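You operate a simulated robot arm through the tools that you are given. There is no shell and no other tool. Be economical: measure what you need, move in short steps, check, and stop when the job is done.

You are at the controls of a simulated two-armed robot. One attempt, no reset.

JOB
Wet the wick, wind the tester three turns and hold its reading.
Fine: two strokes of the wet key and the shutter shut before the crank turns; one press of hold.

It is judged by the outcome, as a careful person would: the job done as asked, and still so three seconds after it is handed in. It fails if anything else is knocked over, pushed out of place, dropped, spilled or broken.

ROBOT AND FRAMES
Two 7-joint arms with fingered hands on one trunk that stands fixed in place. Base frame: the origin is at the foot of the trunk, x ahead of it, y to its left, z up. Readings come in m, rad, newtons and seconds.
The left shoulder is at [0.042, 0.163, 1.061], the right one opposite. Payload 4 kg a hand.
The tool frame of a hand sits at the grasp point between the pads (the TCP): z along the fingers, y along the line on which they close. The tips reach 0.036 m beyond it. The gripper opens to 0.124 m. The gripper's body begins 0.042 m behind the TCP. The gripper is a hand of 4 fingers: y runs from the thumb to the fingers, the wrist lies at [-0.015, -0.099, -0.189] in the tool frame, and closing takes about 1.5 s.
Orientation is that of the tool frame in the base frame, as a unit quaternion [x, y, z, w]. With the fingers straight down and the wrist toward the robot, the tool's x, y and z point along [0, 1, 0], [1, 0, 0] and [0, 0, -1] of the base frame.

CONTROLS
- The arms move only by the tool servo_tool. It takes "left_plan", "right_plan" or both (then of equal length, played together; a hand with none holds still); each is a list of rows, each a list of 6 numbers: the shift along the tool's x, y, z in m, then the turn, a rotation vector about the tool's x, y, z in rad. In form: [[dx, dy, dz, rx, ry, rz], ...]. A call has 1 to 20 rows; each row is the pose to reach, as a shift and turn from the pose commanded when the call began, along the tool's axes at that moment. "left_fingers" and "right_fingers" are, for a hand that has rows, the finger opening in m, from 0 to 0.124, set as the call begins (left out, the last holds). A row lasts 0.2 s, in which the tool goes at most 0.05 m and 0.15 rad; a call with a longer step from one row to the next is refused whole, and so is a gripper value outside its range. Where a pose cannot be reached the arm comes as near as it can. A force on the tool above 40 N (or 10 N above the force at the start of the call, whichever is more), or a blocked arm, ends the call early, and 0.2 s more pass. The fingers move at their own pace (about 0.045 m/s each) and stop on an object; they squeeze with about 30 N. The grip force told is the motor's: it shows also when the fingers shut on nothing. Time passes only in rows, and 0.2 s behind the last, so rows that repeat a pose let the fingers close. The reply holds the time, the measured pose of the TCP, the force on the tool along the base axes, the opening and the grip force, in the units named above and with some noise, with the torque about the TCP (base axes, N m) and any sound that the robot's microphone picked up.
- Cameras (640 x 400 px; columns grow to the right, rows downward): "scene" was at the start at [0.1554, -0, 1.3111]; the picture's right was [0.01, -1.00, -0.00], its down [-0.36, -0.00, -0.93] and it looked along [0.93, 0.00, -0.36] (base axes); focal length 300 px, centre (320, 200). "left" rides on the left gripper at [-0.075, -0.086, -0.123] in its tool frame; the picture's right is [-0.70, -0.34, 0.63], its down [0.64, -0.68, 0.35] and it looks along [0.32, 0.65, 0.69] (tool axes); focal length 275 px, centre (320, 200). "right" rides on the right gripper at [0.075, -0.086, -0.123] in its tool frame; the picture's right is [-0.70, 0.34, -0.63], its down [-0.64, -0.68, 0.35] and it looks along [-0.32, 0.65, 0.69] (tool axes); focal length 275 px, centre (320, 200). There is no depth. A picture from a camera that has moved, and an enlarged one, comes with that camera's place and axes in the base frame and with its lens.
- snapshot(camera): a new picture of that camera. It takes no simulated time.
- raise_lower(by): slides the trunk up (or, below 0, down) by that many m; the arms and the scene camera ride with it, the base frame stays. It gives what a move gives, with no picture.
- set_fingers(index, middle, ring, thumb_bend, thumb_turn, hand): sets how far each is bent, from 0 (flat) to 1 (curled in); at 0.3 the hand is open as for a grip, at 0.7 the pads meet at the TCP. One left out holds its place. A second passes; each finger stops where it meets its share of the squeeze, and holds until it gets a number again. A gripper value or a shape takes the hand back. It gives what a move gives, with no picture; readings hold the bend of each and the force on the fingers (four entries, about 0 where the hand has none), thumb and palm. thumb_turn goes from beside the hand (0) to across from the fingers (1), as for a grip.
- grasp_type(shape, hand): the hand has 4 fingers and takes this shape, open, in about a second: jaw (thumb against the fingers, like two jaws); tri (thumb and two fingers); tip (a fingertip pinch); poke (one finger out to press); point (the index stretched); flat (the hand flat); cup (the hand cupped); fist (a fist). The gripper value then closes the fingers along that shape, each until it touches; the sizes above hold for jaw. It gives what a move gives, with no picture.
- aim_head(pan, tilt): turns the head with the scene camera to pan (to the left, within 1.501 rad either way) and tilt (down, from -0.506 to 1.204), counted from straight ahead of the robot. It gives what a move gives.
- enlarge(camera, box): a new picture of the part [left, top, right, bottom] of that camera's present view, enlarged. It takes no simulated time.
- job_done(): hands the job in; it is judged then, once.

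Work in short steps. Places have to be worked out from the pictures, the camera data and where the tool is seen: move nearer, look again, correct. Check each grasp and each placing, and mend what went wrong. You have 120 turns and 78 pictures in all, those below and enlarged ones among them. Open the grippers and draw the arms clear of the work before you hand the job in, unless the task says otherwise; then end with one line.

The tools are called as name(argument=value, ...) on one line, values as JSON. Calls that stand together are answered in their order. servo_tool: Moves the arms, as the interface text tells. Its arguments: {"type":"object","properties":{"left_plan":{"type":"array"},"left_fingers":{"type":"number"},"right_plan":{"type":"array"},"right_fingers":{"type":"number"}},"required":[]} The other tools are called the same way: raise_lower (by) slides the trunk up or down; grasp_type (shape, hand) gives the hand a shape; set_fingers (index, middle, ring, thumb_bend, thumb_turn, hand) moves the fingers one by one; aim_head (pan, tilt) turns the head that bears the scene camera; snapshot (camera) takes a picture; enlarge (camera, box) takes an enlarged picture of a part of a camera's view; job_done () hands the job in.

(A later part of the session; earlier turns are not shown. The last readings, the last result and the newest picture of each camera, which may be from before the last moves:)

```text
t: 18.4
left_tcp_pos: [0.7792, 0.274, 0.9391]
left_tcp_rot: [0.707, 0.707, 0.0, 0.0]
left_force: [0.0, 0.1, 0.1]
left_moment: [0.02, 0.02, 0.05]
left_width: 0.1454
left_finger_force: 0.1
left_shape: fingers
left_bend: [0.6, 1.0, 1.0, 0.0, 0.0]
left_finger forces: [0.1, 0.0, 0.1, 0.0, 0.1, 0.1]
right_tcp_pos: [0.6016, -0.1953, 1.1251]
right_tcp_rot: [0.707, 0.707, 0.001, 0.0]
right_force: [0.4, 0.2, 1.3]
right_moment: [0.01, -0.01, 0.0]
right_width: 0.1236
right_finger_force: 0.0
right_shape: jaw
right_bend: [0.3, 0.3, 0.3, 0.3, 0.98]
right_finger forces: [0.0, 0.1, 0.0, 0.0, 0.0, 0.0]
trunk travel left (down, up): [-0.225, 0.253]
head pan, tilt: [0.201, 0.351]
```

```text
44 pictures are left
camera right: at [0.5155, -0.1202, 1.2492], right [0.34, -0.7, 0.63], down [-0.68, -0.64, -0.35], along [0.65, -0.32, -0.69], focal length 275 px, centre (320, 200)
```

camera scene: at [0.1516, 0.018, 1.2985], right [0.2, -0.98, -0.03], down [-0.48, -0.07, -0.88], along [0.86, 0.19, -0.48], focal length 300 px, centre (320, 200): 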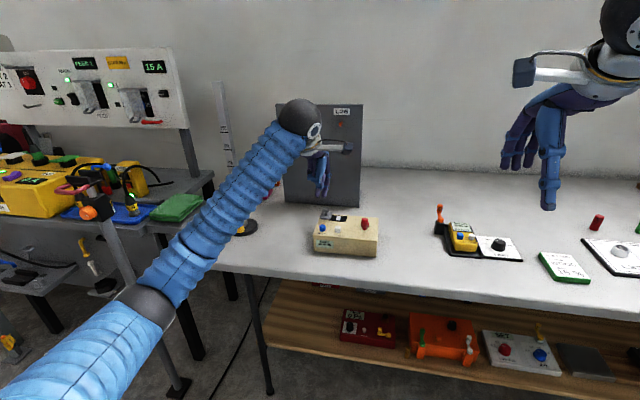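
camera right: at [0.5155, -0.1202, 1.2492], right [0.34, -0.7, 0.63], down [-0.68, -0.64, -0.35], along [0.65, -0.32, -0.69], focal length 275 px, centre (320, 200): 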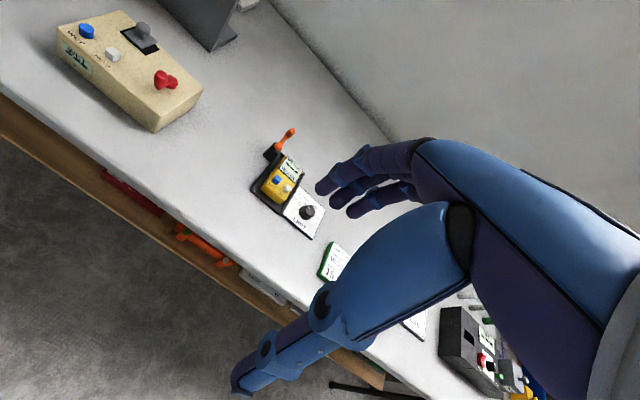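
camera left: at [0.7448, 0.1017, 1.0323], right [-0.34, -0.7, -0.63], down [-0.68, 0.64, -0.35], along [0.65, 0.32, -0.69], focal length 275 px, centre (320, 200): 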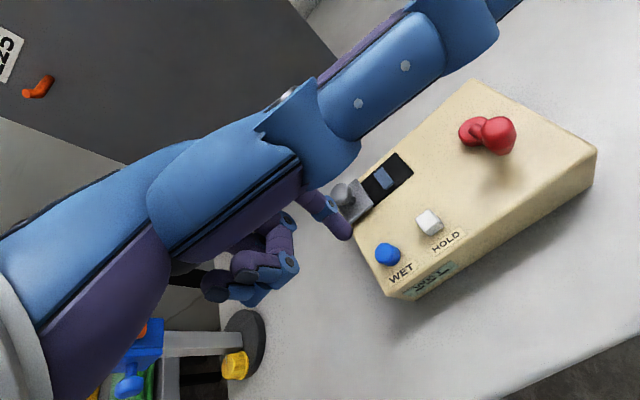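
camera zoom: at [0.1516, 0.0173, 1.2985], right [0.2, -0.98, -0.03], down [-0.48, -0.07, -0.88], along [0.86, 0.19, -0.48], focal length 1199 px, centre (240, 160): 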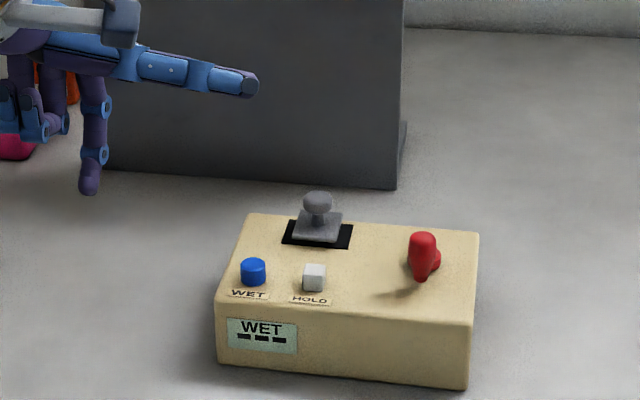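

The box shifted only ~2–3 mm, so it slides at about 8 N and the crank must be turned gently. I'll move the left hand to look at the crank from above for its exact geometry.

servo_tool(left_plan=[[-0.04, 0.0, -0.005, 0, 0, 0], [-0.08, 0.0, -0.01, 0, 0, 0], [-0.12, 0.0, -0.01, 0, 0, 0], [-0.16, 0.01, -0.01, 0, 0, 0], [-0.184, 0.021, -0.005, 0, 0, 0], [-0.184, 0.021, -0.005, 0, 0, 0], [-0.184, 0.021, -0.005, 0, 0, 0]])

enlarge(camera="left", box=[300, 130, 480, 260])

enlarge(camera="scene", box=[310, 170, 390, 250])

```text
t: 20.0
left_tcp_pos: [0.8, 0.0904, 0.9433]
left_tcp_rot: [0.707, 0.707, 0.0, 0.0]
left_force: [-0.1, 0.1, 1.3]
left_moment: [0.02, 0.03, -0.01]
left_width: 0.1457
left_finger_force: 0.0
left_shape: fingers
left_bend: [0.6, 1.0, 1.0, 0.0, 0.0]
left_finger forces: [0.0, 0.0, 0.0, 0.0, 0.0, 0.0]
right_tcp_pos: [0.6002, -0.1956, 1.1263]
right_tcp_rot: [0.707, 0.708, 0.0, 0.0]
right_force: [-1.0, -1.2, 0.1]
right_moment: [0.0, -0.02, -0.04]
right_width: 0.1236
right_finger_force: 0.1
right_shape: jaw
right_bend: [0.3, 0.3, 0.3, 0.3, 0.98]
right_finger forces: [0.1, 0.1, 0.0, 0.1, 0.0, 0.0]
trunk travel left (down, up): [-0.225, 0.253]
head pan, tilt: [0.201, 0.351]
```

```text
3.08 times, centred on (390, 195) of left
camera zoom: at [0.7149, 0.0148, 1.0641], right [-0.34, -0.7, -0.63], down [-0.68, 0.64, -0.35], along [0.65, 0.32, -0.69], focal length 847 px, centre (105, 215)
```

zoom: 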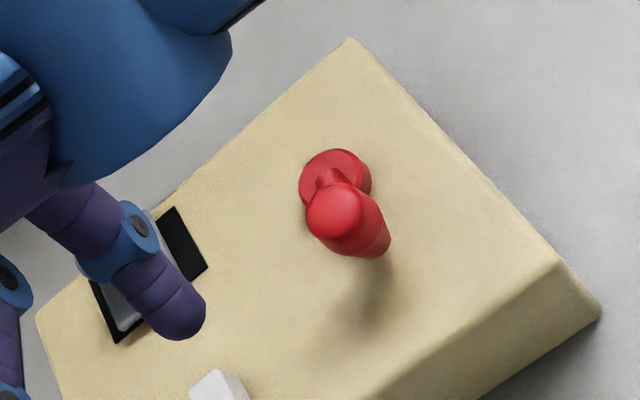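

```text
5.00 times, centred on (350, 210) of scene
camera zoom: at [0.1515, 0.0177, 1.2985], right [0.2, -0.98, -0.03], down [-0.48, -0.07, -0.88], along [0.86, 0.19, -0.48], focal length 1499 px, centre (170, 150)
```

zoom: 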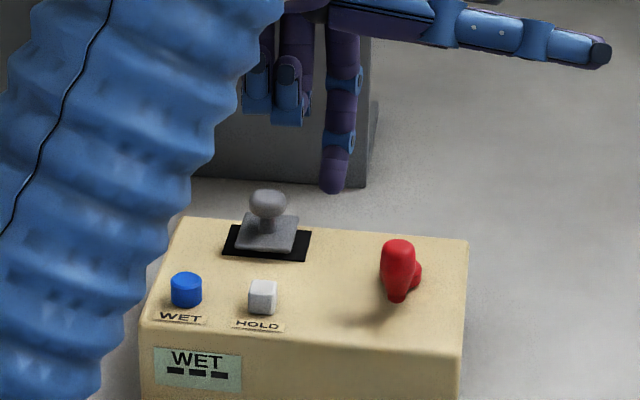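

Estimates: hub at about (0.879,0.043), grip axis at about (0.853,0.046), top z≈0.858, radius ≈26 mm. I'll turn clockwise by pushing the grip gently with the index, so I place the finger on its right (-y) side and lower it.

servo_tool(left_plan=[[-0.04, 0.015, 0, 0, 0, 0], [-0.08, 0.034, 0, 0, 0, 0], [-0.08, 0.034, 0.03, 0, 0, 0], [-0.08, 0.034, 0.06, 0, 0, 0], [-0.08, 0.034, 0.08, 0, 0, 0], [-0.08, 0.034, 0.08, 0, 0, 0]])

enlarge(camera="left", box=[260, 130, 440, 260])

enlarge(camera="scene", box=[310, 180, 390, 260])

```text
t: 21.4
left_tcp_pos: [0.8339, 0.0091, 0.8654]
left_tcp_rot: [0.707, 0.707, 0.0, 0.0]
left_force: [0.3, -1.3, 0.3]
left_moment: [0.02, 0.03, 0.0]
left_width: 0.1457
left_finger_force: 0.1
left_shape: fingers
left_bend: [0.6, 1.0, 1.0, 0.0, 0.0]
left_finger forces: [0.0, 0.0, 0.1, 0.1, 0.0, 0.1]
right_tcp_pos: [0.6006, -0.1957, 1.1266]
right_tcp_rot: [0.707, 0.707, 0.0, 0.0]
right_force: [-0.3, 0.3, -0.4]
right_moment: [0.0, 0.02, 0.03]
right_width: 0.1237
right_finger_force: 0.1
right_shape: jaw
right_bend: [0.3, 0.3, 0.3, 0.3, 0.98]
right_finger forces: [0.1, 0.1, 0.0, 0.1, 0.1, 0.1]
trunk travel left (down, up): [-0.225, 0.253]
head pan, tilt: [0.201, 0.351]
```

```text
3.08 times, centred on (350, 195) of left
camera zoom: at [0.7477, -0.0649, 0.9854], right [-0.34, -0.7, -0.63], down [-0.68, 0.64, -0.35], along [0.65, 0.32, -0.69], focal length 847 px, centre (228, 215)
```

zoom: 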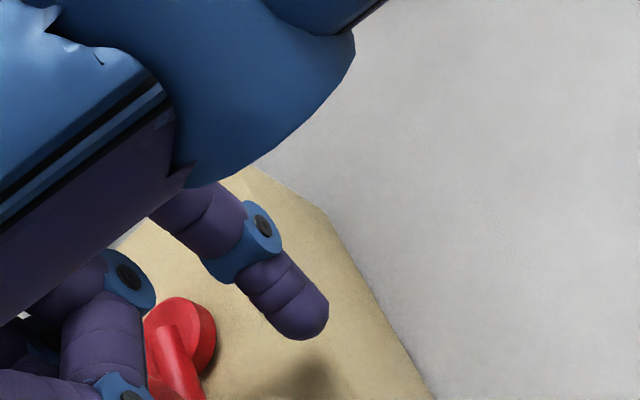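

```text
5.00 times, centred on (350, 220) of scene
camera zoom: at [0.1513, 0.0177, 1.2986], right [0.2, -0.98, -0.03], down [-0.48, -0.07, -0.88], along [0.86, 0.19, -0.48], focal length 1499 px, centre (170, 100)
```

zoom: 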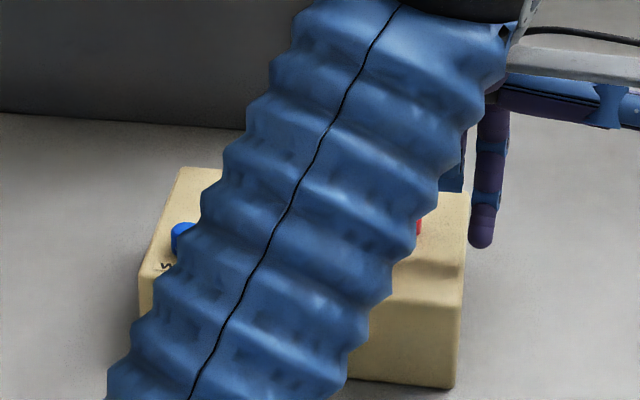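

The curled fingers sit too low near the grip and the left arm hides the view. I'll withdraw the left hand, park it at the left, and crank with the right hand instead; the right index is stretched down with its other fingers held flat.

servo_tool(left_plan=[[0, 0, -0.03, 0, 0, 0], [0, -0.01, -0.07, 0, 0, 0], [0.04, -0.03, -0.09, 0, 0, 0], [0.085, -0.05, -0.09, 0, 0, 0], [0.13, -0.06, -0.09, 0, 0, 0], [0.175, -0.07, -0.09, 0, 0, 0], [0.22, -0.07, -0.09, 0, 0, 0], [0.265, -0.07, -0.09, 0, 0, 0], [0.265, -0.07, -0.09, 0, 0, 0]])

set_fingers(hand="right", index=0.6, middle=0.0, ring=0.0, thumb_bend=0.0, thumb_turn=0.0)

snapshot(camera="scene")

snapshot(camera="left")

```text
t: 23.4
left_tcp_pos: [0.7631, 0.2764, 0.9552]
left_tcp_rot: [0.707, 0.707, 0.0, 0.0]
left_force: [0.4, -0.7, 0.0]
left_moment: [0.0, 0.0, 0.0]
left_width: 0.146
left_finger_force: 0.1
left_shape: fingers
left_bend: [0.6, 1.0, 1.0, 0.0, 0.0]
left_finger forces: [0.0, 0.0, 0.1, 0.0, 0.0, 0.0]
right_tcp_pos: [0.6001, -0.196, 1.125]
right_tcp_rot: [0.707, 0.707, -0.001, 0.0]
right_force: [-0.1, 0.6, 0.3]
right_moment: [-0.02, -0.01, 0.0]
right_width: 0.1238
right_finger_force: 0.0
right_shape: jaw
right_bend: [0.3, 0.3, 0.3, 0.3, 0.98]
right_finger forces: [0.0, 0.0, 0.1, 0.0, 0.0, 0.0]
trunk travel left (down, up): [-0.225, 0.253]
head pan, tilt: [0.201, 0.351]
```

```text
t: 24.4
left_tcp_pos: [0.7639, 0.2772, 0.955]
left_tcp_rot: [0.707, 0.707, 0.0, 0.0]
left_force: [-0.6, 0.3, -0.1]
left_moment: [-0.03, -0.02, 0.02]
left_width: 0.1458
left_finger_force: 0.1
left_shape: fingers
left_bend: [0.6, 1.0, 1.0, 0.0, 0.0]
left_finger forces: [0.1, 0.0, 0.1, 0.0, 0.0, 0.0]
right_tcp_pos: [0.6016, -0.1949, 1.1256]
right_tcp_rot: [0.707, 0.707, 0.0, 0.0]
right_force: [-0.1, 0.4, -0.1]
right_moment: [-0.01, 0.01, 0.02]
right_width: 0.146
right_finger_force: 0.0
right_shape: fingers
right_bend: [0.6, 0.0, 0.0, 0.0, 0.0]
right_finger forces: [0.0, 0.1, 0.0, 0.0, 0.1, 0.1]
trunk travel left (down, up): [-0.225, 0.253]
head pan, tilt: [0.201, 0.351]
```

```text
39 pictures are left
camera scene: at [0.1514, 0.018, 1.2985], right [0.2, -0.98, -0.03], down [-0.48, -0.07, -0.88], along [0.86, 0.19, -0.48], focal length 300 px, centre (320, 200)
```

scene: 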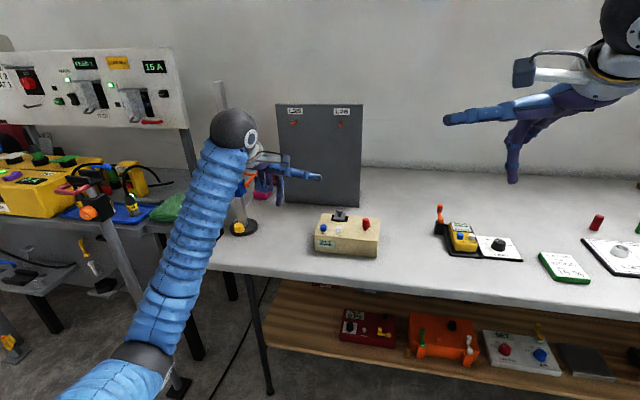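

```text
38 pictures are left
camera left: at [0.6789, 0.2022, 1.0759], right [-0.34, -0.7, -0.63], down [-0.68, 0.64, -0.35], along [0.65, 0.32, -0.69], focal length 275 px, centre (320, 200)
```

left: 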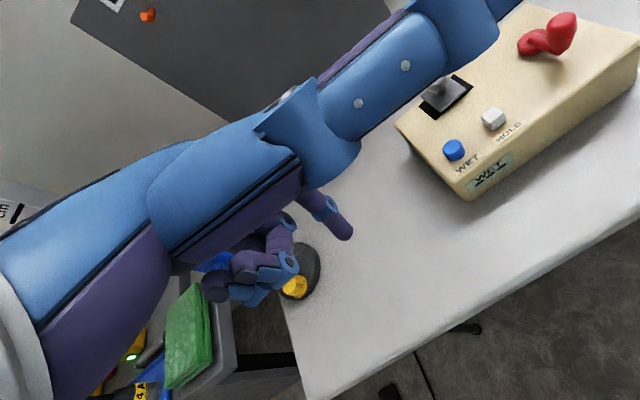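

The right index points down clear of its flat fingers. I park the left hand farther back and bring the right index above the right side of the crank grip.

servo_tool(left_plan=[[0.01, -0.03, -0.02, 0, 0, 0], [0.03, -0.06, -0.04, 0, 0, 0], [0.05, -0.06, -0.05, 0, 0, 0], [0.05, -0.06, -0.05, 0, 0, 0], [0.05, -0.06, -0.05, 0, 0, 0], [0.05, -0.06, -0.05, 0, 0, 0], [0.05, -0.06, -0.05, 0, 0, 0], [0.05, -0.06, -0.05, 0, 0, 0], [0.05, -0.06, -0.05, 0, 0, 0]], right_plan=[[0.025, 0.03, 0.02, 0, 0, 0], [0.05, 0.06, 0.04, 0, 0, 0], [0.08, 0.09, 0.06, 0, 0, 0], [0.11, 0.12, 0.08, 0, 0, 0], [0.14, 0.15, 0.1, 0, 0, 0], [0.165, 0.18, 0.12, 0, 0, 0], [0.185, 0.21, 0.15, 0, 0, 0], [0.195, 0.233, 0.18, 0, 0, 0], [0.195, 0.233, 0.18, 0, 0, 0]])

snapshot(camera="right")

enlarge(camera="scene", box=[300, 140, 420, 260])

```text
t: 26.4
left_tcp_pos: [0.7033, 0.3275, 1.003]
left_tcp_rot: [0.707, 0.707, 0.001, 0.0]
left_force: [0.1, 0.6, -0.3]
left_moment: [0.01, 0.01, 0.03]
left_width: 0.1459
left_finger_force: 0.1
left_shape: fingers
left_bend: [0.6, 1.0, 1.0, 0.0, 0.0]
left_finger forces: [0.0, 0.0, 0.0, 0.0, 0.0, 0.0]
right_tcp_pos: [0.8365, 0.0006, 0.9444]
right_tcp_rot: [0.707, 0.707, 0.0, 0.001]
right_force: [0.1, 0.0, -0.3]
right_moment: [-0.01, -0.02, 0.03]
right_width: 0.1459
right_finger_force: 0.1
right_shape: fingers
right_bend: [0.6, 0.0, 0.0, 0.0, 0.0]
right_finger forces: [0.0, 0.1, 0.0, 0.0, 0.0, 0.0]
trunk travel left (down, up): [-0.225, 0.253]
head pan, tilt: [0.201, 0.351]
```

```text
37 pictures are left
camera right: at [0.7513, 0.0761, 1.0674], right [0.34, -0.7, 0.63], down [-0.68, -0.64, -0.35], along [0.65, -0.32, -0.69], focal length 275 px, centre (320, 200)
```

right: 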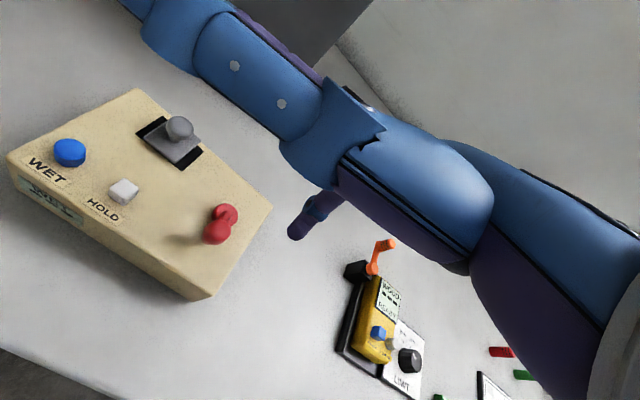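

```text
3.33 times, centred on (360, 200) of scene
camera zoom: at [0.151, 0.018, 1.2987], right [0.2, -0.98, -0.03], down [-0.48, -0.07, -0.88], along [0.86, 0.19, -0.48], focal length 999 px, centre (187, 200)
```

zoom: 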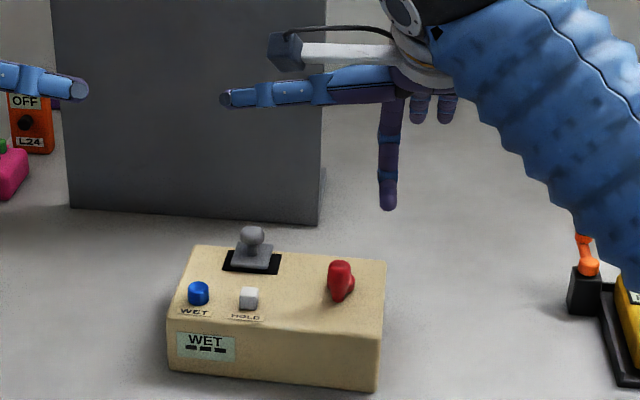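

Clear view now. I zoom in to refine hub and grip positions before lowering.

enlarge(camera="right", box=[160, 160, 340, 280])

enlarge(camera="scene", box=[340, 200, 400, 240])

```text
3.33 times, centred on (250, 220) of right
camera zoom: at [0.7513, 0.0761, 1.0674], right [0.34, -0.7, 0.63], down [-0.68, -0.64, -0.35], along [0.65, -0.32, -0.69], focal length 918 px, centre (553, 133)
```

zoom: 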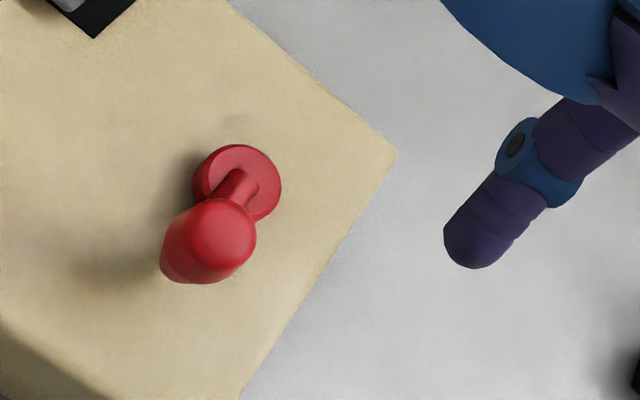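

```text
10.00 times, centred on (370, 220) of scene
camera zoom: at [0.151, 0.018, 1.2987], right [0.2, -0.98, -0.03], down [-0.48, -0.07, -0.88], along [0.86, 0.19, -0.48], focal length 2998 px, centre (-180, 0)
```

zoom: 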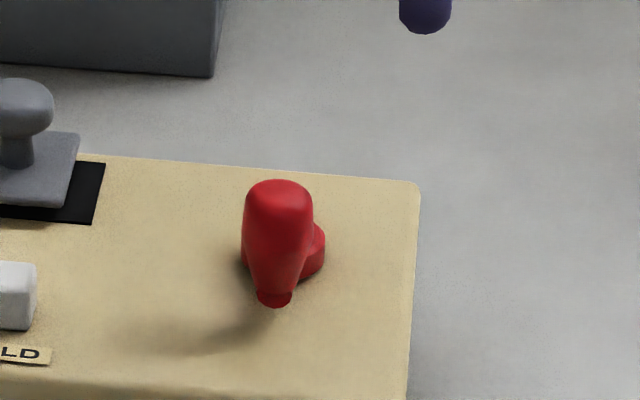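

Refined: hub at (0.881,0.046), grip at (0.8515,0.046), so radius ≈30 mm and top ≈0.858. The right fingertip is at (0.854,0.0125). I lower it to z≈0.822 and push the first ~50° clockwise, then check.

servo_tool(right_plan=[[0, 0, 0.03, 0, 0, 0], [0, 0, 0.06, 0, 0, 0], [0, 0, 0.084, 0, 0, 0], [0.0082, 0.0108, 0.084, 0, 0, 0], [0.0141, 0.0041, 0.084, 0, 0, 0], [0.0217, -0.0006, 0.084, 0, 0, 0], [0.0304, -0.0029, 0.084, 0, 0, 0], [0.0394, -0.0024, 0.084, 0, 0, 0], [0.0394, -0.0024, 0.084, 0, 0, 0]])

enlarge(camera="right", box=[160, 160, 340, 280])

enlarge(camera="scene", box=[310, 190, 400, 260])

```text
t: 28.4
left_tcp_pos: [0.7033, 0.3272, 1.0016]
left_tcp_rot: [0.707, 0.707, 0.0, 0.0]
left_force: [1.1, 0.2, 0.7]
left_moment: [-0.01, -0.01, 0.01]
left_width: 0.1459
left_finger_force: 0.2
left_shape: fingers
left_bend: [0.6, 1.0, 1.0, 0.0, 0.0]
left_finger forces: [0.1, 0.0, 0.0, 0.0, 0.0, 0.0]
right_tcp_pos: [0.8319, 0.0397, 0.8617]
right_tcp_rot: [0.707, 0.707, 0.0, -0.001]
right_force: [-0.1, 0.1, 0.8]
right_moment: [0.01, 0.02, 0.0]
right_width: 0.1458
right_finger_force: 0.1
right_shape: fingers
right_bend: [0.6, 0.0, 0.0, 0.0, 0.0]
right_finger forces: [0.1, 0.1, 0.0, 0.1, 0.1, 0.0]
trunk travel left (down, up): [-0.225, 0.253]
head pan, tilt: [0.201, 0.351]
```

```text
3.33 times, centred on (250, 220) of right
camera zoom: at [0.7466, 0.1148, 0.9847], right [0.34, -0.7, 0.63], down [-0.68, -0.64, -0.35], along [0.65, -0.32, -0.69], focal length 918 px, centre (553, 133)
```

zoom: 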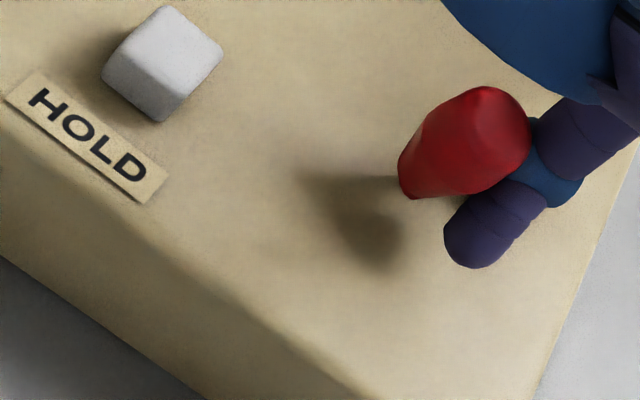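

```text
5.71 times, centred on (355, 225) of scene
camera zoom: at [0.1514, 0.018, 1.2985], right [0.2, -0.98, -0.03], down [-0.48, -0.07, -0.88], along [0.86, 0.19, -0.48], focal length 1713 px, centre (120, 57)
```

zoom: 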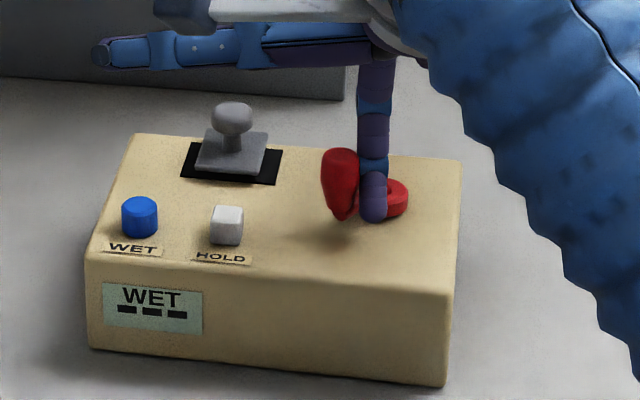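

The grip follows the finger with almost no force and the box hasn't moved. I continue clockwise by half a turn along the circle and check.

servo_tool(right_plan=[[0.0084, 0.0031, 0, 0, 0, 0], [0.0156, 0.0085, 0, 0, 0, 0], [0.0208, 0.0158, 0, 0, 0, 0], [0.0236, 0.0243, 0, 0, 0, 0], [0.0238, 0.0333, 0, 0, 0, 0], [0.0213, 0.0419, 0, 0, 0, 0], [0.0164, 0.0494, 0, 0, 0, 0], [0.0095, 0.0551, 0, 0, 0, 0], [0.0012, 0.0585, 0, 0, 0, 0], [-0.0077, 0.0593, 0, 0, 0, 0]])

enlarge(camera="scene", box=[310, 190, 400, 260])

enlarge(camera="right", box=[160, 160, 340, 280])

```text
t: 30.6
left_tcp_pos: [0.7036, 0.3277, 1.0026]
left_tcp_rot: [0.707, 0.707, 0.0, 0.0]
left_force: [-0.4, 0.3, -0.2]
left_moment: [0.02, -0.03, -0.01]
left_width: 0.1458
left_finger_force: 0.1
left_shape: fingers
left_bend: [0.6, 1.0, 1.0, 0.0, 0.0]
left_finger forces: [0.0, 0.1, 0.0, 0.0, 0.0, 0.1]
right_tcp_pos: [0.8913, 0.0323, 0.8617]
right_tcp_rot: [0.707, 0.707, 0.0, -0.001]
right_force: [0.0, -0.6, 0.5]
right_moment: [0.04, -0.04, -0.01]
right_width: 0.1456
right_finger_force: 0.3
right_shape: fingers
right_bend: [0.6, 0.0, 0.0, 0.0, 0.0]
right_finger forces: [0.0, 0.0, 0.1, 0.0, 0.0, 0.0]
trunk travel left (down, up): [-0.225, 0.253]
head pan, tilt: [0.201, 0.351]
```

```text
5.71 times, centred on (355, 225) of scene
camera zoom: at [0.1514, 0.018, 1.2985], right [0.2, -0.98, -0.03], down [-0.48, -0.07, -0.88], along [0.86, 0.19, -0.48], focal length 1713 px, centre (120, 57)
```

zoom: 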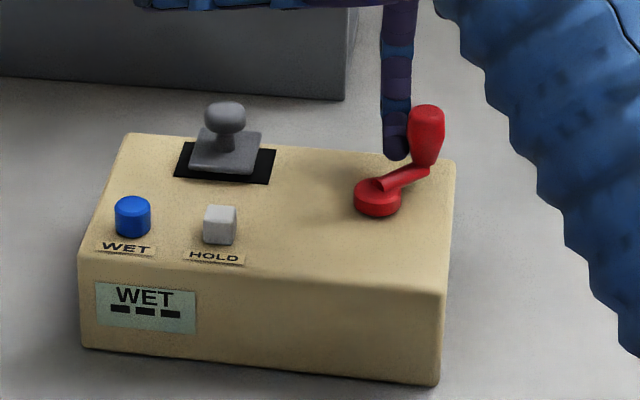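

```text
3.33 times, centred on (250, 220) of right
camera zoom: at [0.8049, 0.1072, 0.9849], right [0.34, -0.7, 0.63], down [-0.68, -0.64, -0.35], along [0.65, -0.32, -0.69], focal length 918 px, centre (553, 133)
```

zoom: 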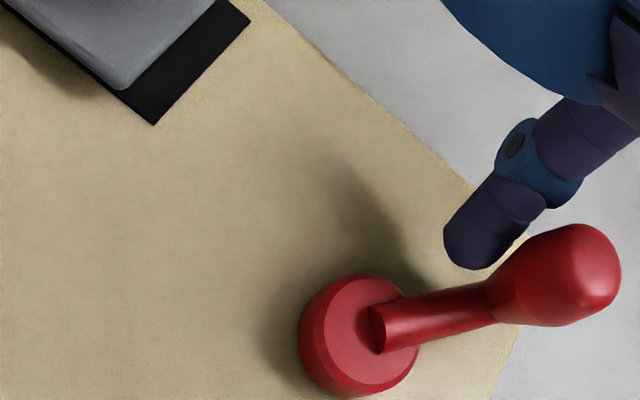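

The crank turned half a turn, but the box crept ~3.5 mm left because my orbit ran too far inside. It is now nearly back at its original place. Refit: hub ≈(0.884,0.0495), radius ≈33 mm. I use a wider 36 mm orbit so the push is purely tangential, and finish turn one.

servo_tool(right_plan=[[-0.003, 0.0103, 0, 0, 0, 0], [-0.0121, 0.0068, 0, 0, 0, 0], [-0.0206, 0.0003, 0, 0, 0, 0], [-0.0269, -0.0085, 0, 0, 0, 0], [-0.0303, -0.0187, 0, 0, 0, 0], [-0.0305, -0.0294, 0, 0, 0, 0], [-0.0275, -0.0398, 0, 0, 0, 0], [-0.0216, -0.0488, 0, 0, 0, 0], [-0.0134, -0.0556, 0, 0, 0, 0], [-0.0134, -0.0556, 0, 0, 0, 0]])

enlarge(camera="scene", box=[310, 190, 400, 260])

enlarge(camera="right", box=[160, 160, 340, 280])

```text
t: 32.8
left_tcp_pos: [0.7034, 0.3278, 1.002]
left_tcp_rot: [0.707, 0.708, 0.0, 0.0]
left_force: [-0.2, 0.4, -0.6]
left_moment: [-0.01, -0.01, -0.02]
left_width: 0.1457
left_finger_force: 0.0
left_shape: fingers
left_bend: [0.6, 1.0, 1.0, 0.0, 0.0]
left_finger forces: [0.1, 0.0, 0.0, 0.0, 0.0, 0.0]
right_tcp_pos: [0.8365, 0.0173, 0.8621]
right_tcp_rot: [0.707, 0.707, 0.0, 0.0]
right_force: [-0.5, 0.0, -0.5]
right_moment: [-0.01, 0.02, 0.0]
right_width: 0.1461
right_finger_force: 0.0
right_shape: fingers
right_bend: [0.6, 0.0, 0.0, 0.0, 0.0]
right_finger forces: [0.0, 0.0, 0.0, 0.0, 0.0, 0.0]
trunk travel left (down, up): [-0.225, 0.253]
head pan, tilt: [0.201, 0.351]
```

```text
5.71 times, centred on (355, 225) of scene
camera zoom: at [0.1514, 0.018, 1.2985], right [0.2, -0.98, -0.03], down [-0.48, -0.07, -0.88], along [0.86, 0.19, -0.48], focal length 1713 px, centre (120, 57)
```

zoom: 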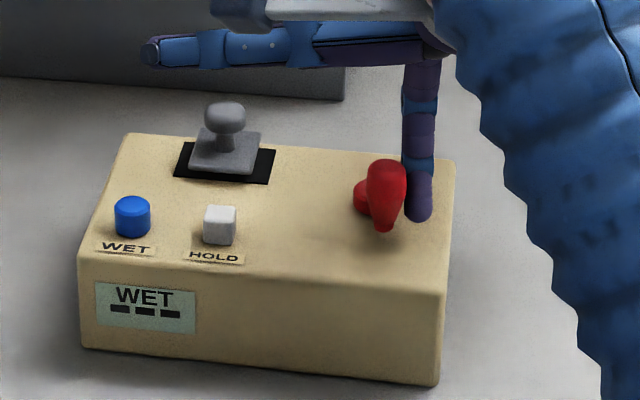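

```text
3.33 times, centred on (250, 220) of right
camera zoom: at [0.7498, 0.0933, 0.9851], right [0.34, -0.7, 0.63], down [-0.68, -0.64, -0.35], along [0.65, -0.32, -0.69], focal length 918 px, centre (553, 133)
```

zoom: 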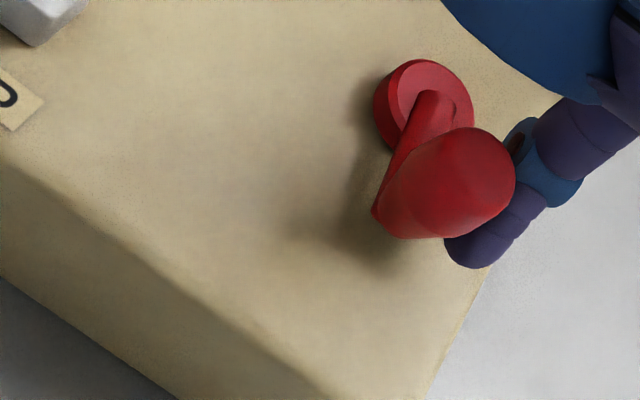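

Box stayed put, and turn one is essentially complete (≈352°) with the display still fine. I continue with the same wide orbit for another half turn.

servo_tool(right_plan=[[0.0104, -0.0042, 0, 0, 0, 0], [0.0217, -0.005, 0, 0, 0, 0], [0.0326, -0.0023, 0, 0, 0, 0], [0.0422, 0.0037, 0, 0, 0, 0], [0.0494, 0.0123, 0, 0, 0, 0], [0.0536, 0.0227, 0, 0, 0, 0], [0.0544, 0.034, 0, 0, 0, 0], [0.0517, 0.0449, 0, 0, 0, 0], [0.0457, 0.0545, 0, 0, 0, 0], [0.0371, 0.0617, 0, 0, 0, 0]])

enlarge(camera="scene", box=[310, 190, 400, 260])

```text
t: 35.0
left_tcp_pos: [0.702, 0.3262, 1.0026]
left_tcp_rot: [0.707, 0.707, 0.0, 0.0]
left_force: [0.4, -0.2, -0.6]
left_moment: [0.03, -0.01, 0.02]
left_width: 0.1459
left_finger_force: 0.0
left_shape: fingers
left_bend: [0.6, 1.0, 1.0, 0.0, 0.0]
left_finger forces: [0.0, 0.0, 0.1, 0.0, 0.0, 0.0]
right_tcp_pos: [0.8979, 0.0557, 0.8617]
right_tcp_rot: [0.707, 0.707, 0.0, 0.0]
right_force: [0.3, 0.4, 0.2]
right_moment: [0.01, 0.02, 0.02]
right_width: 0.1457
right_finger_force: 0.1
right_shape: fingers
right_bend: [0.6, 0.0, 0.0, 0.0, 0.0]
right_finger forces: [0.2, 0.1, 0.1, 0.1, 0.0, 0.0]
trunk travel left (down, up): [-0.225, 0.253]
head pan, tilt: [0.201, 0.351]
```

```text
5.71 times, centred on (355, 225) of scene
camera zoom: at [0.1515, 0.0181, 1.2985], right [0.2, -0.98, -0.03], down [-0.48, -0.07, -0.88], along [0.86, 0.19, -0.48], focal length 1713 px, centre (120, 57)
```

zoom: 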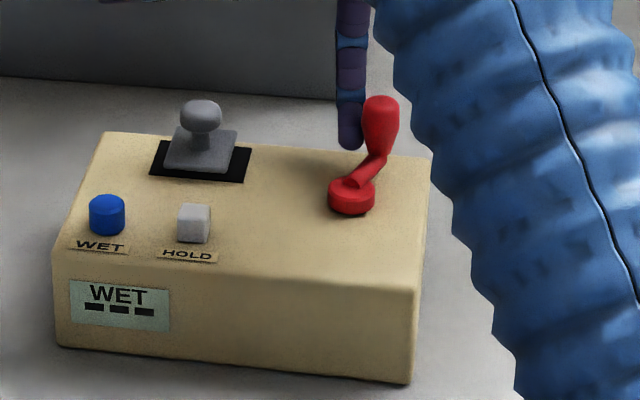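

The box slid ~12 mm left during that half turn, so it needs bracing. I'll fold both thumbs back out of the way, then use the left index low against the box's left face to ease it back and fence it while cranking.

set_fingers(hand="right", thumb_bend=0.0, thumb_turn=1.0)

set_fingers(hand="left", thumb_bend=0.0, thumb_turn=1.0)

servo_tool(left_plan=[[-0.01, 0.04, 0.02, 0, 0, 0], [-0.03, 0.075, 0.04, 0, 0, 0], [-0.05, 0.11, 0.06, 0, 0, 0], [-0.06, 0.14, 0.09, 0, 0, 0], [-0.065, 0.16, 0.12, 0, 0, 0], [-0.07, 0.163, 0.15, 0, 0, 0], [-0.07, 0.163, 0.15, 0, 0, 0]])

snapshot(camera="scene")

enlarge(camera="left", box=[240, 100, 560, 300])

```text
t: 36.0
left_tcp_pos: [0.7033, 0.3266, 1.0022]
left_tcp_rot: [0.707, 0.707, -0.001, 0.0]
left_force: [0.3, 0.1, -0.3]
left_moment: [-0.02, 0.02, -0.03]
left_width: 0.1458
left_finger_force: 0.0
left_shape: fingers
left_bend: [0.6, 1.0, 1.0, 0.0, 0.0]
left_finger forces: [0.1, 0.0, 0.0, 0.0, 0.0, 0.1]
right_tcp_pos: [0.8988, 0.0564, 0.8608]
right_tcp_rot: [0.707, 0.707, 0.0, 0.0]
right_force: [-0.1, 0.7, 0.2]
right_moment: [0.0, 0.01, 0.01]
right_width: 0.0665
right_finger_force: 0.1
right_shape: fingers
right_bend: [0.6, 0.0, 0.0, 0.0, 0.95]
right_finger forces: [0.0, 0.0, 0.0, 0.0, 0.0, 0.0]
trunk travel left (down, up): [-0.225, 0.253]
head pan, tilt: [0.201, 0.351]
```

```text
t: 37.0
left_tcp_pos: [0.7034, 0.3281, 1.0019]
left_tcp_rot: [0.707, 0.707, 0.0, -0.001]
left_force: [0.9, 0.2, -0.3]
left_moment: [-0.02, 0.0, 0.01]
left_width: 0.0669
left_finger_force: 0.0
left_shape: fingers
left_bend: [0.6, 1.0, 1.0, 0.0, 0.95]
left_finger forces: [0.0, 0.0, 0.0, 0.0, 0.1, 0.0]
right_tcp_pos: [0.8981, 0.0561, 0.861]
right_tcp_rot: [0.708, 0.707, 0.0, 0.0]
right_force: [-0.1, -0.2, 0.2]
right_moment: [0.0, -0.03, 0.0]
right_width: 0.0667
right_finger_force: 0.1
right_shape: fingers
right_bend: [0.6, 0.0, 0.0, 0.0, 0.95]
right_finger forces: [0.0, 0.0, 0.0, 0.1, 0.1, 0.0]
trunk travel left (down, up): [-0.225, 0.253]
head pan, tilt: [0.201, 0.351]
```

```text
t: 38.6
left_tcp_pos: [0.8679, 0.2552, 0.8526]
left_tcp_rot: [0.707, 0.707, 0.0, 0.0]
left_force: [-0.7, 1.1, 0.2]
left_moment: [-0.03, 0.01, -0.02]
left_width: 0.0663
left_finger_force: 0.1
left_shape: fingers
left_bend: [0.6, 1.0, 1.0, 0.0, 0.95]
left_finger forces: [0.0, 0.1, 0.1, 0.0, 0.0, 0.1]
right_tcp_pos: [0.8982, 0.0557, 0.8626]
right_tcp_rot: [0.707, 0.707, 0.0, -0.001]
right_force: [-0.7, -0.1, -0.4]
right_moment: [0.02, -0.03, 0.01]
right_width: 0.0666
right_finger_force: 0.3
right_shape: fingers
right_bend: [0.6, 0.0, 0.0, 0.0, 0.95]
right_finger forces: [0.0, 0.1, 0.1, 0.1, 0.0, 0.0]
trunk travel left (down, up): [-0.225, 0.253]
head pan, tilt: [0.201, 0.351]
```

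```text
26 pictures are left
camera scene: at [0.1512, 0.0181, 1.2986], right [0.2, -0.98, -0.03], down [-0.48, -0.07, -0.88], along [0.86, 0.19, -0.48], focal length 300 px, centre (320, 200)
```

scene: 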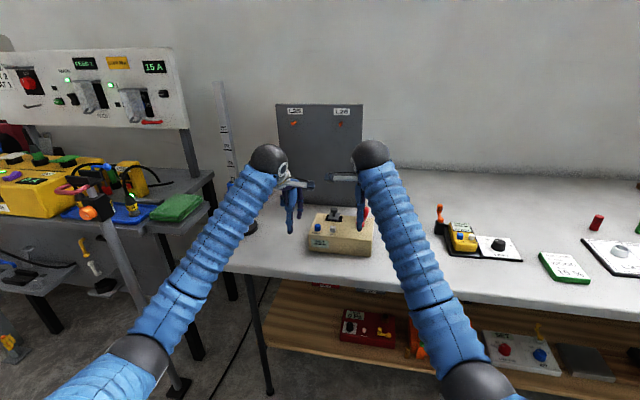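

```text
2.00 times, centred on (400, 200) of left
camera zoom: at [0.782, 0.1812, 0.9747], right [-0.34, -0.7, -0.63], down [-0.68, 0.64, -0.35], along [0.65, 0.32, -0.69], focal length 551 px, centre (160, 200)
```

zoom: 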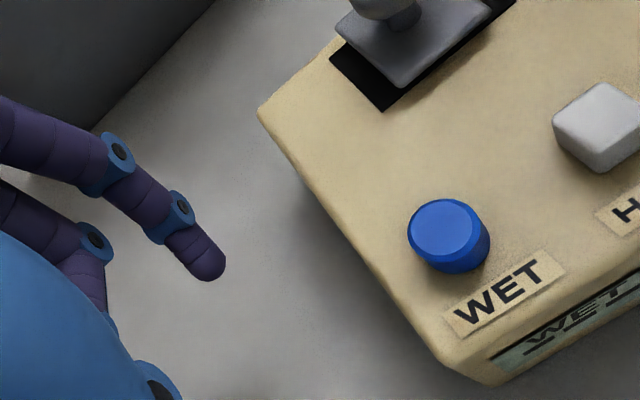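

The thumb may now be pointing down; I check both hands closely.

enlarge(camera="scene", box=[265, 165, 405, 265])

```text
4.00 times, centred on (335, 215) of scene
camera zoom: at [0.1512, 0.0181, 1.2986], right [0.2, -0.98, -0.03], down [-0.48, -0.07, -0.88], along [0.86, 0.19, -0.48], focal length 1199 px, centre (260, 140)
```

zoom: 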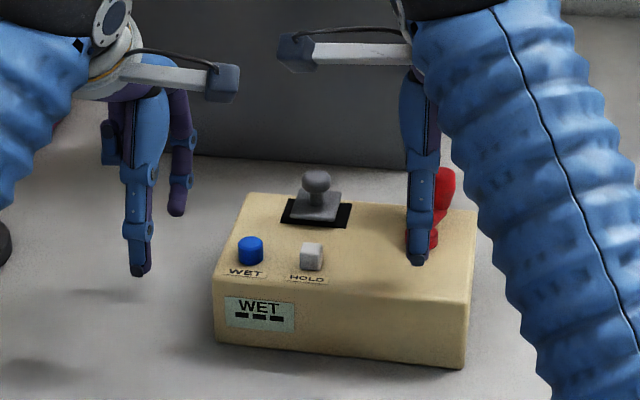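

The thumbs point straight down: bad for the right hand (it would foul the crank), but useful on the left as a second contact point. I turn the right thumb back sideways and set the left hand beside the box's left face, rotated slightly so index and thumb meet the face together.

set_fingers(hand="right", thumb_turn=0.0)

servo_tool(left_plan=[[-0.004, 0.01, 0.0, 0, 0, -0.05], [-0.01, 0.02, 0.01, 0, 0, -0.106], [-0.01, 0.02, 0.025, 0, 0, -0.106], [-0.01, 0.02, 0.038, 0, 0, -0.106], [-0.018, 0.02, 0.038, 0, 0, -0.106], [-0.018, 0.02, 0.038, 0, 0, -0.106]])

enlarge(camera="scene", box=[265, 165, 405, 265])

enlarge(camera="left", box=[240, 100, 560, 300])

```text
t: 39.6
left_tcp_pos: [0.8661, 0.2567, 0.8534]
left_tcp_rot: [0.707, 0.707, 0.0, 0.0]
left_force: [-0.7, 0.8, -0.7]
left_moment: [0.02, -0.02, -0.01]
left_width: 0.0666
left_finger_force: 0.0
left_shape: fingers
left_bend: [0.6, 1.0, 1.0, 0.0, 0.95]
left_finger forces: [0.0, 0.1, 0.0, 0.0, 0.0, 0.0]
right_tcp_pos: [0.8971, 0.0569, 0.8622]
right_tcp_rot: [0.707, 0.707, 0.0, 0.0]
right_force: [-0.4, 0.6, -0.3]
right_moment: [-0.03, 0.01, 0.02]
right_width: 0.1457
right_finger_force: 0.0
right_shape: fingers
right_bend: [0.6, 0.0, 0.0, 0.0, 0.0]
right_finger forces: [0.1, 0.0, 0.0, 0.0, 0.0, 0.1]
trunk travel left (down, up): [-0.225, 0.253]
head pan, tilt: [0.201, 0.351]
```

```text
t: 41.0
left_tcp_pos: [0.8852, 0.24, 0.8142]
left_tcp_rot: [0.668, 0.744, 0.0, 0.0]
left_force: [0.4, 0.0, 0.4]
left_moment: [0.01, 0.01, -0.02]
left_width: 0.067
left_finger_force: 0.1
left_shape: fingers
left_bend: [0.6, 1.0, 1.0, 0.0, 0.95]
left_finger forces: [0.1, 0.0, 0.0, 0.0, 0.0, 0.1]
right_tcp_pos: [0.8979, 0.055, 0.8608]
right_tcp_rot: [0.707, 0.707, 0.0, 0.0]
right_force: [-0.3, -0.3, -0.5]
right_moment: [0.0, 0.01, 0.0]
right_width: 0.1459
right_finger_force: 0.0
right_shape: fingers
right_bend: [0.6, 0.0, 0.0, 0.0, 0.0]
right_finger forces: [0.1, 0.1, 0.0, 0.1, 0.0, 0.0]
trunk travel left (down, up): [-0.225, 0.253]
head pan, tilt: [0.201, 0.351]
```

```text
4.00 times, centred on (335, 215) of scene
camera zoom: at [0.1515, 0.0182, 1.2985], right [0.2, -0.98, -0.03], down [-0.48, -0.07, -0.88], along [0.86, 0.19, -0.48], focal length 1199 px, centre (260, 140)
```

zoom: 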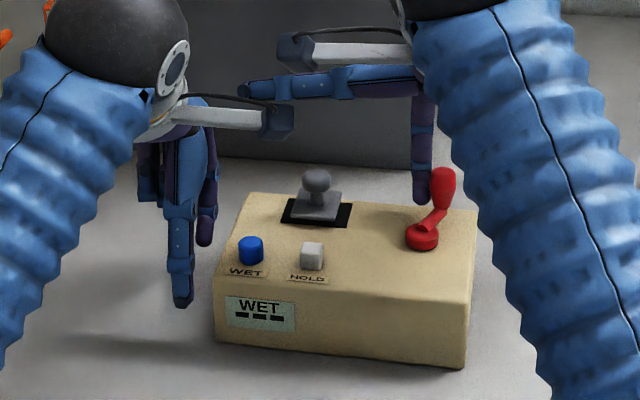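

```text
2.00 times, centred on (400, 200) of left
camera zoom: at [0.8084, 0.1556, 0.9362], right [-0.26, -0.73, -0.63], down [-0.75, 0.57, -0.35], along [0.61, 0.38, -0.69], focal length 551 px, centre (160, 200)
```

zoom: 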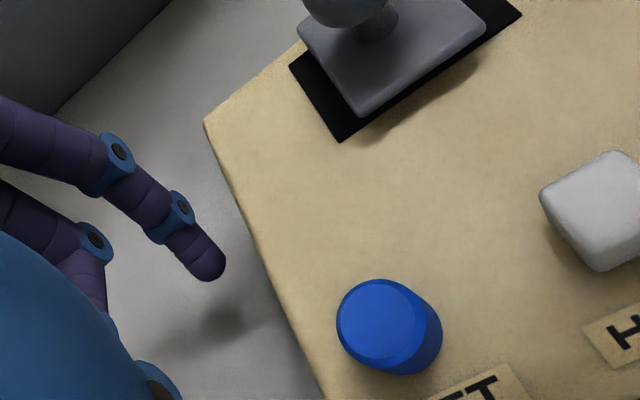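

The two hands' cameras would come too close while cranking, so the left hand will only nudge the box back, then leave. The residual force drops to zero when stopped, which suggests speed-dependent drag, so I'll crank slower afterward. First I raise the right hand away.

servo_tool(right_plan=[[0, 0, -0.04, 0, 0, 0], [0, 0, -0.08, 0, 0, 0], [-0.03, 0, -0.1, 0, 0, 0], [-0.07, 0, -0.1, 0, 0, 0], [-0.11, 0, -0.1, 0, 0, 0], [-0.15, 0, -0.1, 0, 0, 0], [-0.15, 0, -0.1, 0, 0, 0]])

servo_tool(left_plan=[[-0.008, -0.0008, 0, 0, 0, 0], [-0.015, -0.0016, 0, 0, 0, 0], [-0.018, -0.0019, 0, 0, 0, 0], [-0.021, -0.0022, 0, 0, 0, 0], [-0.024, -0.0026, 0, 0, 0, 0], [-0.027, -0.0029, 0, 0, 0, 0], [-0.0295, -0.0031, 0, 0, 0, 0], [-0.0295, -0.0031, 0, 0, 0, 0]])

enlarge(camera="scene", box=[310, 190, 400, 260])

```text
t: 42.6
left_tcp_pos: [0.8855, 0.2395, 0.8151]
left_tcp_rot: [0.668, 0.744, 0.0, 0.0]
left_force: [-0.3, 0.0, 0.1]
left_moment: [-0.02, 0.03, 0.01]
left_width: 0.0667
left_finger_force: 0.0
left_shape: fingers
left_bend: [0.6, 1.0, 1.0, 0.0, 0.95]
left_finger forces: [0.0, 0.0, 0.1, 0.1, 0.0, 0.1]
right_tcp_pos: [0.8985, -0.0949, 0.9626]
right_tcp_rot: [0.707, 0.707, 0.0, 0.0]
right_force: [0.7, -0.1, -0.4]
right_moment: [0.02, 0.03, -0.01]
right_width: 0.1459
right_finger_force: 0.1
right_shape: fingers
right_bend: [0.6, 0.0, 0.0, 0.0, 0.0]
right_finger forces: [0.0, 0.0, 0.0, 0.1, 0.1, 0.1]
trunk travel left (down, up): [-0.225, 0.253]
head pan, tilt: [0.201, 0.351]
```

```text
t: 44.4
left_tcp_pos: [0.886, 0.2084, 0.8163]
left_tcp_rot: [0.668, 0.744, 0.001, 0.0]
left_force: [-0.9, 4.4, 0.5]
left_moment: [0.05, 0.02, -0.16]
left_width: 0.0668
left_finger_force: 2.3
left_shape: fingers
left_bend: [0.6, 1.0, 1.0, 0.0, 0.97]
left_finger forces: [1.3, 0.0, 0.0, 0.0, 3.3, 0.0]
right_tcp_pos: [0.8977, -0.0952, 0.9627]
right_tcp_rot: [0.707, 0.707, 0.001, 0.0]
right_force: [0.0, -0.1, 0.4]
right_moment: [0.0, 0.03, 0.01]
right_width: 0.1458
right_finger_force: 0.0
right_shape: fingers
right_bend: [0.6, 0.0, 0.0, 0.0, 0.0]
right_finger forces: [0.0, 0.0, 0.0, 0.0, 0.1, 0.0]
trunk travel left (down, up): [-0.225, 0.253]
head pan, tilt: [0.201, 0.351]
```

```text
5.71 times, centred on (355, 225) of scene
camera zoom: at [0.1514, 0.0184, 1.2985], right [0.2, -0.98, -0.03], down [-0.48, -0.07, -0.88], along [0.86, 0.19, -0.48], focal length 1713 px, centre (120, 57)
```

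zoom: 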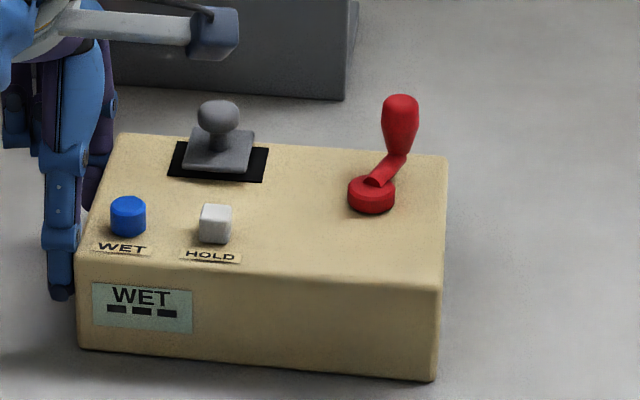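

The box is back within ~2 mm of its original place with the shutter still closed. I withdraw the left hand and then bring the right index back above the spot behind the grip.

servo_tool(left_plan=[[0.02, 0, 0, 0, 0, 0], [0.05, 0, 0, 0, 0, 0], [0.06, 0, -0.04, 0, 0, 0], [0.06, 0, -0.085, 0, 0, 0], [0.08, -0.03, -0.12, 0, 0, 0.05], [0.1, -0.07, -0.14, 0, 0, 0.106], [0.11, -0.11, -0.16, 0, 0, 0.106], [0.12, -0.15, -0.18, 0, 0, 0.106], [0.12, -0.18, -0.19, 0, 0, 0.106], [0.12, -0.18, -0.19, 0, 0, 0.106]])

servo_tool(right_plan=[[0.04, 0.002, 0, 0, 0, 0], [0.08, 0.002, 0, 0, 0, 0], [0.12, 0.002, 0, 0, 0, 0], [0.145, 0.002, 0, 0, 0, 0], [0.145, 0.002, 0.04, 0, 0, 0], [0.145, 0.002, 0.08, 0, 0, 0], [0.145, 0.002, 0.101, 0, 0, 0], [0.145, 0.002, 0.101, 0, 0, 0]])

enlarge(camera="scene", box=[310, 190, 400, 260])

enlarge(camera="right", box=[160, 160, 340, 280])

```text
refused: row 5 steps farther than a row can; nothing moved
```

```text
t: 46.2
left_tcp_pos: [0.8862, 0.21, 0.8164]
left_tcp_rot: [0.668, 0.744, 0.0, 0.0]
left_force: [-1.2, 4.7, -0.5]
left_moment: [0.06, 0.03, -0.12]
left_width: 0.0668
left_finger_force: 2.6
left_shape: fingers
left_bend: [0.6, 1.0, 1.0, 0.0, 0.97]
left_finger forces: [1.0, 0.0, 0.0, 0.0, 3.4, 0.0]
right_tcp_pos: [0.8976, 0.0496, 0.859]
right_tcp_rot: [0.707, 0.707, 0.0, 0.0]
right_force: [0.8, 0.9, -0.3]
right_moment: [-0.01, 0.0, 0.06]
right_width: 0.1458
right_finger_force: 0.0
right_shape: fingers
right_bend: [0.6, 0.0, 0.0, 0.0, 0.0]
right_finger forces: [0.0, 0.1, 0.0, 0.0, 0.1, 0.0]
trunk travel left (down, up): [-0.225, 0.253]
head pan, tilt: [0.201, 0.351]
```

```text
5.71 times, centred on (355, 225) of scene
camera zoom: at [0.1514, 0.0184, 1.2985], right [0.2, -0.98, -0.03], down [-0.48, -0.07, -0.88], along [0.86, 0.19, -0.48], focal length 1713 px, centre (120, 57)
```

zoom: 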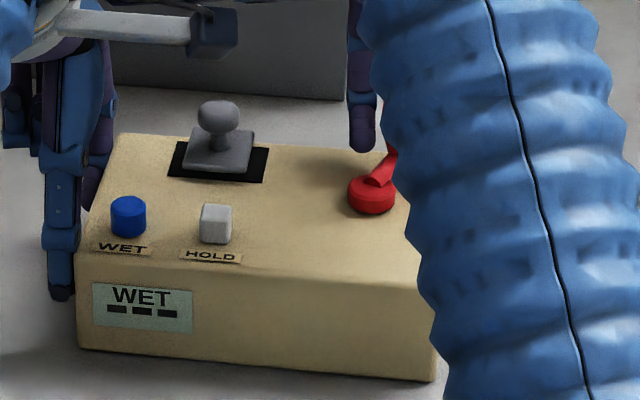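

```text
3.33 times, centred on (250, 220) of right
camera zoom: at [0.8125, 0.1252, 0.9832], right [0.34, -0.7, 0.63], down [-0.68, -0.64, -0.35], along [0.65, -0.32, -0.69], focal length 918 px, centre (553, 133)
```

zoom: 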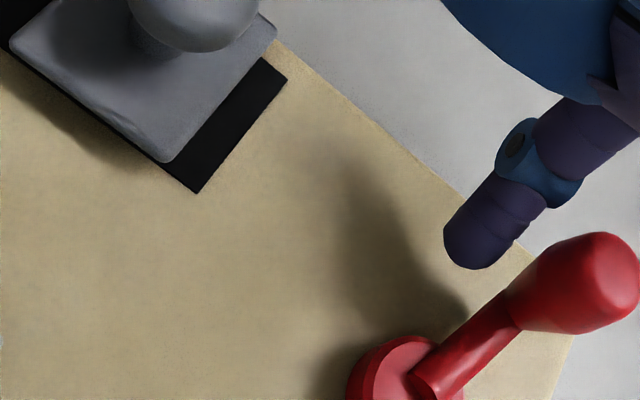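

The left hand stayed put since the row was too long; no harm. I withdraw it now: sideways left first, then up and back in shorter steps.

servo_tool(left_plan=[[0.02, 0, 0, 0, 0, 0], [0.05, 0, 0, 0, 0, 0], [0.08, 0, 0, 0, 0, 0], [0.09, -0.02, -0.03, 0, 0, 0.05], [0.1, -0.05, -0.06, 0, 0, 0.106], [0.105, -0.08, -0.09, 0, 0, 0.106], [0.11, -0.11, -0.12, 0, 0, 0.106], [0.115, -0.14, -0.15, 0, 0, 0.106], [0.12, -0.17, -0.18, 0, 0, 0.106], [0.12, -0.18, -0.19, 0, 0, 0.106]])

```text
t: 48.4
left_tcp_pos: [0.694, 0.3077, 1.0058]
left_tcp_rot: [0.708, 0.707, 0.0, 0.0]
left_force: [0.6, 0.6, -0.8]
left_moment: [0.01, -0.01, -0.03]
left_width: 0.0666
left_finger_force: 0.1
left_shape: fingers
left_bend: [0.6, 1.0, 1.0, 0.0, 0.95]
left_finger forces: [0.0, 0.0, 0.1, 0.0, 0.0, 0.0]
right_tcp_pos: [0.8992, 0.0487, 0.8599]
right_tcp_rot: [0.707, 0.707, 0.0, 0.0]
right_force: [0.5, 1.1, 0.4]
right_moment: [-0.03, 0.01, 0.0]
right_width: 0.146
right_finger_force: 0.0
right_shape: fingers
right_bend: [0.6, 0.0, 0.0, 0.0, 0.0]
right_finger forces: [0.0, 0.0, 0.0, 0.0, 0.1, 0.1]
trunk travel left (down, up): [-0.225, 0.253]
head pan, tilt: [0.201, 0.351]
```

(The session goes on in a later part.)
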